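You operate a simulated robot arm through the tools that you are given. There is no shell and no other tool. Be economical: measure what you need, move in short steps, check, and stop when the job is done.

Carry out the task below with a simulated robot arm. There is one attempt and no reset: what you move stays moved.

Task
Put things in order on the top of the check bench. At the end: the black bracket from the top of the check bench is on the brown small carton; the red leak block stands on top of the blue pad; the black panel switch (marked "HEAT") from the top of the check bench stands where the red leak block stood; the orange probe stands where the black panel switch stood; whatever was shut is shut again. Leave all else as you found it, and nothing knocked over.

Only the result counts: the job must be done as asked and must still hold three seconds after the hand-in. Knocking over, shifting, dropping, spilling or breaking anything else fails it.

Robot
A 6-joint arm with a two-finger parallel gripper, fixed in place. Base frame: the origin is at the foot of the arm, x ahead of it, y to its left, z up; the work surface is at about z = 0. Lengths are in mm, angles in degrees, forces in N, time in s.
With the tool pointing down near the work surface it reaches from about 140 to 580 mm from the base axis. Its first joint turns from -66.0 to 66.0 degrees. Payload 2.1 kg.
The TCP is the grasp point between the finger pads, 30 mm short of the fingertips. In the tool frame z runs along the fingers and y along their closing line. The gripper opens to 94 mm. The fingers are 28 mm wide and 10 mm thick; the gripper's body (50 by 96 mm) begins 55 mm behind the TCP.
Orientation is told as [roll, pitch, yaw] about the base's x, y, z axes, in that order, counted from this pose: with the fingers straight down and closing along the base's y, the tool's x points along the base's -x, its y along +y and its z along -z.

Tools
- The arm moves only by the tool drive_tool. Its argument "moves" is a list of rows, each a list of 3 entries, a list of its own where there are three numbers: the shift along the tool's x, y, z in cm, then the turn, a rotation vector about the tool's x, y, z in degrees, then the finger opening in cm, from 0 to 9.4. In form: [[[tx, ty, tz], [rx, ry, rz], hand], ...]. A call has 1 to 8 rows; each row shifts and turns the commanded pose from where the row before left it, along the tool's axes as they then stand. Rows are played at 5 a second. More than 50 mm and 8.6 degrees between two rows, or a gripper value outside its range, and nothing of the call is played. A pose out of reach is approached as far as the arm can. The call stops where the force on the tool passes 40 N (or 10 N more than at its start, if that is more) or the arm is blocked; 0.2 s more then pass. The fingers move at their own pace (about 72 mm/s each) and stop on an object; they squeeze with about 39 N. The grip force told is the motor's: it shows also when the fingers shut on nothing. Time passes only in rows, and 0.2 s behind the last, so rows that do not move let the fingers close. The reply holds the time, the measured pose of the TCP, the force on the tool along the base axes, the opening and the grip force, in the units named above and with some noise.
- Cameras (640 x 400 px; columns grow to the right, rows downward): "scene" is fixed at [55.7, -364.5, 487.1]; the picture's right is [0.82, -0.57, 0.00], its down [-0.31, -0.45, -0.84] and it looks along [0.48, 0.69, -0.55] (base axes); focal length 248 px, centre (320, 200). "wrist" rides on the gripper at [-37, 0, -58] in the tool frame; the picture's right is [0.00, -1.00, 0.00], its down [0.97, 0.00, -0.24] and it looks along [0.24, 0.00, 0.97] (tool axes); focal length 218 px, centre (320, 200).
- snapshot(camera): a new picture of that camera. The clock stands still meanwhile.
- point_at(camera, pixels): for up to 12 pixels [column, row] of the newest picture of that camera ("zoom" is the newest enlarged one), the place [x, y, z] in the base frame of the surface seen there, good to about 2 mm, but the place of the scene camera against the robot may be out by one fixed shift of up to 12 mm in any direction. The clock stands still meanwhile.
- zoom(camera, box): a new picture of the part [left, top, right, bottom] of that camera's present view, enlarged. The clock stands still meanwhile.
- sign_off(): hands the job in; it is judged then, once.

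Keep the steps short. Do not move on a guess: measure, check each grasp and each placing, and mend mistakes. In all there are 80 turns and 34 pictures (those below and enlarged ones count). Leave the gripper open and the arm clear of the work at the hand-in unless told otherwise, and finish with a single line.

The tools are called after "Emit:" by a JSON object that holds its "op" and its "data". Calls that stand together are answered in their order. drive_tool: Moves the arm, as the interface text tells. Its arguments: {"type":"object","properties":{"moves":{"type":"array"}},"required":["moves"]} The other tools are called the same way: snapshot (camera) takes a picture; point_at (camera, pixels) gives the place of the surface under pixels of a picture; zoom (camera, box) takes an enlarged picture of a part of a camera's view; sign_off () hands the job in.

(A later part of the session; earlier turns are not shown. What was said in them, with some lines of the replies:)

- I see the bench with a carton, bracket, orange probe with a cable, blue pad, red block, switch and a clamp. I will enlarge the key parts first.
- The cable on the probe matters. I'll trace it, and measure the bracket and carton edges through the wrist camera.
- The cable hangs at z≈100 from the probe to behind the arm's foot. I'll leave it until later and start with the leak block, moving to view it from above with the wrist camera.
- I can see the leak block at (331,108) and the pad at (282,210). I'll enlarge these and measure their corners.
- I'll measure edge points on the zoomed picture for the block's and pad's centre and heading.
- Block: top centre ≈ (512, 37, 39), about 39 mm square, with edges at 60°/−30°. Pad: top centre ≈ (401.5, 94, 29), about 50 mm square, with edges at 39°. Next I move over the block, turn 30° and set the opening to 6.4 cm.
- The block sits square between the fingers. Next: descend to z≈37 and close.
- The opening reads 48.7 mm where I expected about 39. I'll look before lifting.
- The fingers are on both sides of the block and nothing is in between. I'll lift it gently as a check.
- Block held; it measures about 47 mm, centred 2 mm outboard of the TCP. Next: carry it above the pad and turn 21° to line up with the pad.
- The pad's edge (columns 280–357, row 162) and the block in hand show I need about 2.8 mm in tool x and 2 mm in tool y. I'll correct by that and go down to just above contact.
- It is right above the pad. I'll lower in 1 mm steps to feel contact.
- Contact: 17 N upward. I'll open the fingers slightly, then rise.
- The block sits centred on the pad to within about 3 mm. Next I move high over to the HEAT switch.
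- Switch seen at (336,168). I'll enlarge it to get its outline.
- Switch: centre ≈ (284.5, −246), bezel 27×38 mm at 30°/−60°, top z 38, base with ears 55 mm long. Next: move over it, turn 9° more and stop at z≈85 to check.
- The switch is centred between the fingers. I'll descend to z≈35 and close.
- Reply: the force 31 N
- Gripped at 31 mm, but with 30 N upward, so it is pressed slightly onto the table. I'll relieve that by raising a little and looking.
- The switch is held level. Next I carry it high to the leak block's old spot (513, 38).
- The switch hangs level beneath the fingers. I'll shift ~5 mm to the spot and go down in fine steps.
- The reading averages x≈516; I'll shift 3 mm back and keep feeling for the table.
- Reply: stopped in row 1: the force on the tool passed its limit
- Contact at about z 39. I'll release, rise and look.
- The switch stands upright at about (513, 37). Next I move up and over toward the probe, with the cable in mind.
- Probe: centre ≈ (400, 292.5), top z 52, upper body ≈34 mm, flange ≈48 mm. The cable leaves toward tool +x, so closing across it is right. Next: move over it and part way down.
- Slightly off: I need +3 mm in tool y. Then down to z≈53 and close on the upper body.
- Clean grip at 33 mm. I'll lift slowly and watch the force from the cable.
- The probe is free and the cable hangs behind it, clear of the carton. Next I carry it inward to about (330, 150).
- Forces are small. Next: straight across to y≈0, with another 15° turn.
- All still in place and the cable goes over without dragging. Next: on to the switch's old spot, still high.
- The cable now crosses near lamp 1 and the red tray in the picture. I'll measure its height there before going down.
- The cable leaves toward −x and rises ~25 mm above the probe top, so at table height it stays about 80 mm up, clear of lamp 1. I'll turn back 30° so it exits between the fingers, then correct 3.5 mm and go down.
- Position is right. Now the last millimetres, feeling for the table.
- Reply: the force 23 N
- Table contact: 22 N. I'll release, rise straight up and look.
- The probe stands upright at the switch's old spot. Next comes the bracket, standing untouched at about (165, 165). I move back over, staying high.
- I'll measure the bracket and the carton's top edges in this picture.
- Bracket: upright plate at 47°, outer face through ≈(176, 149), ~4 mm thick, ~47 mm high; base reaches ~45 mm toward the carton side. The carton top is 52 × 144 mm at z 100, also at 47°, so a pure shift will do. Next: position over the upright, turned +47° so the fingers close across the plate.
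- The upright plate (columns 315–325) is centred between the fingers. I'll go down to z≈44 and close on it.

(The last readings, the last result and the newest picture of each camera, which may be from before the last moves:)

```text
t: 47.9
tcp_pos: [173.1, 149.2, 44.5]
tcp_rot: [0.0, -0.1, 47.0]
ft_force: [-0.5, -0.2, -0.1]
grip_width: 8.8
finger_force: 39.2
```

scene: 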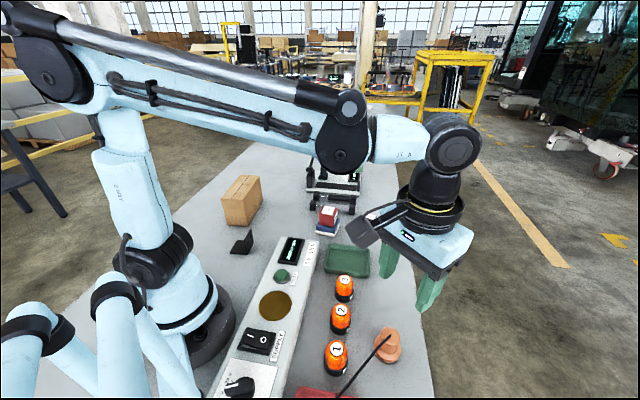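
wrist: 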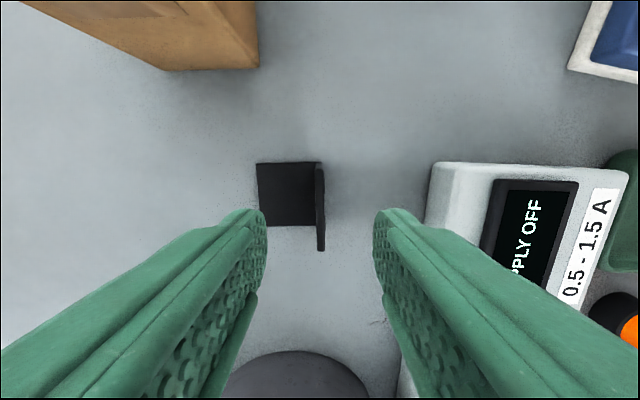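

Gripped at 8.8 mm. I'll lift straight up to z≈180.

Emit:
{"op": "drive_tool", "data": {"moves": [[[0, 0, -1.0], [0, 0, 0], 0.0], [[0, 0, -2.5], [0, 0, 0], 0.0], [[0, 0, -3], [0, 0, 0], 0.0], [[0, 0, -3.5], [0, 0, 0], 0.0], [[0, 0, -3.5], [0, 0, 0], 0.0], [[0, 0, 0], [0, 0, 0], 0.0]]}}

```text
t: 49.3
tcp_pos: [175.9, 150.1, 179.2]
tcp_rot: [0.0, -0.1, 46.9]
ft_force: [0.4, 0.3, -1.1]
grip_width: 8.6
finger_force: 38.9
```

Bracket held. I'll shift 160 mm along and 54 mm across to the centre of the carton top, staying ~35 mm above it.

Emit:
{"op": "drive_tool", "data": {"moves": [[[-4.0, 1.35, 0], [0, 0, 0], 0.0], [[-4.0, 1.35, 0], [0, 0, 0], 0.0], [[-4.0, 1.35, 0], [0, 0, 0], 0.0], [[-4.0, 1.35, 0], [0, 0, 0], 0.0], [[0, 0, 0], [0, 0, 0], 0.0], [[0, 0, 0], [0, 0, 0], 0.0]]}}

Emit:
{"op": "snapshot", "data": {"camera": "wrist"}}

```text
t: 50.7
tcp_pos: [241.4, 303.4, 181.2]
tcp_rot: [0.0, -0.1, 46.9]
ft_force: [0.3, 0.1, -1.6]
grip_width: 9.3
finger_force: 39.3
```

```text
1 pictures are left
```

wrist: 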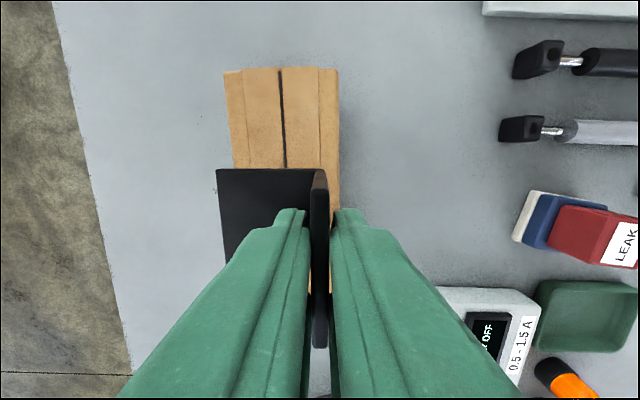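

The slit (carton centre) is at +21.5 mm in tool y and the bracket centre at +22.8 mm: well centred, and well inside the carton's ends. Next: lower.

Emit:
{"op": "drive_tool", "data": {"moves": [[[0, 0, 1.5], [0, 0, 0], 0.0], [[0, 0, 1.3], [0, 0, 0], 0.0], [[0, 0, 0.3], [0, 0, 0], 0.0], [[0, 0, 0.2], [0, 0, 0], 0.0]]}}

Emit:
{"op": "drive_tool", "data": {"moves": [[[0, 0, 0.1], [0, 0, 0], 0.0]]}}

```text
t: 51.7
tcp_pos: [245.6, 304.2, 145.9]
tcp_rot: [0.0, 0.0, 46.9]
ft_force: [0.6, 0.6, -1.6]
grip_width: 8.9
finger_force: 38.8
```

```text
t: 52.1
tcp_pos: [244.8, 304.9, 146.7]
tcp_rot: [0.1, -0.1, 47.0]
ft_force: [-0.1, -0.2, -2.1]
grip_width: 8.7
finger_force: 39.3
```

Emit:
{"op": "drive_tool", "data": {"moves": [[[0, 0, 0.1], [0, 0, 0], 0.0]]}}

```text
t: 52.5
tcp_pos: [245.1, 304.6, 145.2]
tcp_rot: [0.1, -0.1, 46.9]
ft_force: [1.4, -2.7, 21.8]
grip_width: 8.7
finger_force: 39.0
```

The bracket rests on the carton (22 N). I'll release, then rise straight up.

Emit:
{"op": "drive_tool", "data": {"moves": [[[0, 0, -0.08], [0, 0, 0], 2.0], [[0, 0, 0], [0, 0, 0], 3.5], [[0, 0, 0], [0, 0, 0], 3.5], [[0, 0, -2], [0, 0, 0], 3.5], [[0, 0, -4], [0, 0, 0], 3.5], [[0, 0, -4], [0, 0, 0], 3.5], [[0, 0, -2], [0, 0, 0], 3.5], [[0, 0, 0], [0, 0, 0], 3.5]]}}

```text
t: 54.3
tcp_pos: [245.5, 304.0, 264.2]
tcp_rot: [0.0, -0.1, 47.0]
ft_force: [0.6, -0.4, 0.2]
grip_width: 35.0
finger_force: 0.0
```

Released. I'll move clear to the starting area and take the last picture.

Emit:
{"op": "drive_tool", "data": {"moves": [[[2.99, -2.95, 0], [0, 0, 0], 9.0], [[2.99, -2.95, 0], [0, 0, 0], 9.0], [[2.99, -2.95, 0], [0, 0, 0], 9.0], [[2.99, -2.95, 0], [0, 0, 0], 9.0], [[0, 0, 0], [0, 0, 0], 9.0]]}}

Emit:
{"op": "snapshot", "data": {"camera": "scene"}}

Emit:
{"op": "point_at", "data": {"camera": "scene", "pixels": [[248, 172], [385, 330], [369, 217], [328, 211], [344, 285], [340, 316], [336, 352], [245, 195]]}}

```text
t: 55.5
tcp_pos: [251.1, 135.6, 265.1]
tcp_rot: [0.0, -0.1, 47.0]
ft_force: [0.1, -0.5, 0.1]
grip_width: 90.0
finger_force: 0.1
```

```text
0 pictures are left
```

scene: 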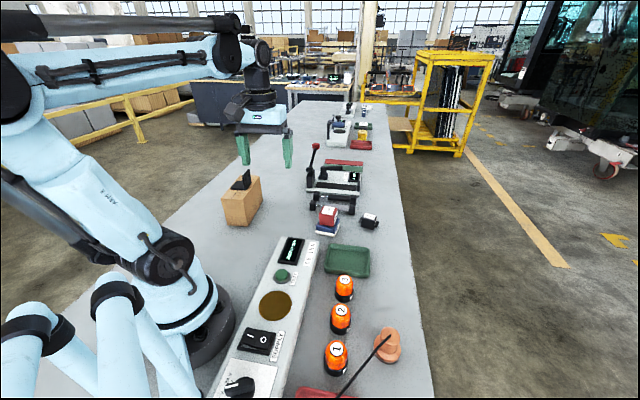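

```text
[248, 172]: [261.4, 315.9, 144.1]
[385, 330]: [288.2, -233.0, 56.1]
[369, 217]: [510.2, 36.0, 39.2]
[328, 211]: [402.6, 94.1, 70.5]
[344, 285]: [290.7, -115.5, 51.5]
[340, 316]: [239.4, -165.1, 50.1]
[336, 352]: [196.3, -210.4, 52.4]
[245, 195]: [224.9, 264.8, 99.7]
```

The picture and measurements confirm it: the bracket is on the carton (upright top z≈144), the leak block is on the pad, the switch and probe are in their places, and the carton, lamps and tester haven't moved. I'm handing it in.

Emit:
{"op": "sign_off", "data": {}}

```text
The job is handed in.
```

The job is handed in with all four items placed as asked: bracket on the carton, leak block on the blue pad, HEAT switch on the block's old spot, and probe on the switch's old spot; nothing was knocked over, I opened nothing that needed shutting, and the gripper is open and clear.
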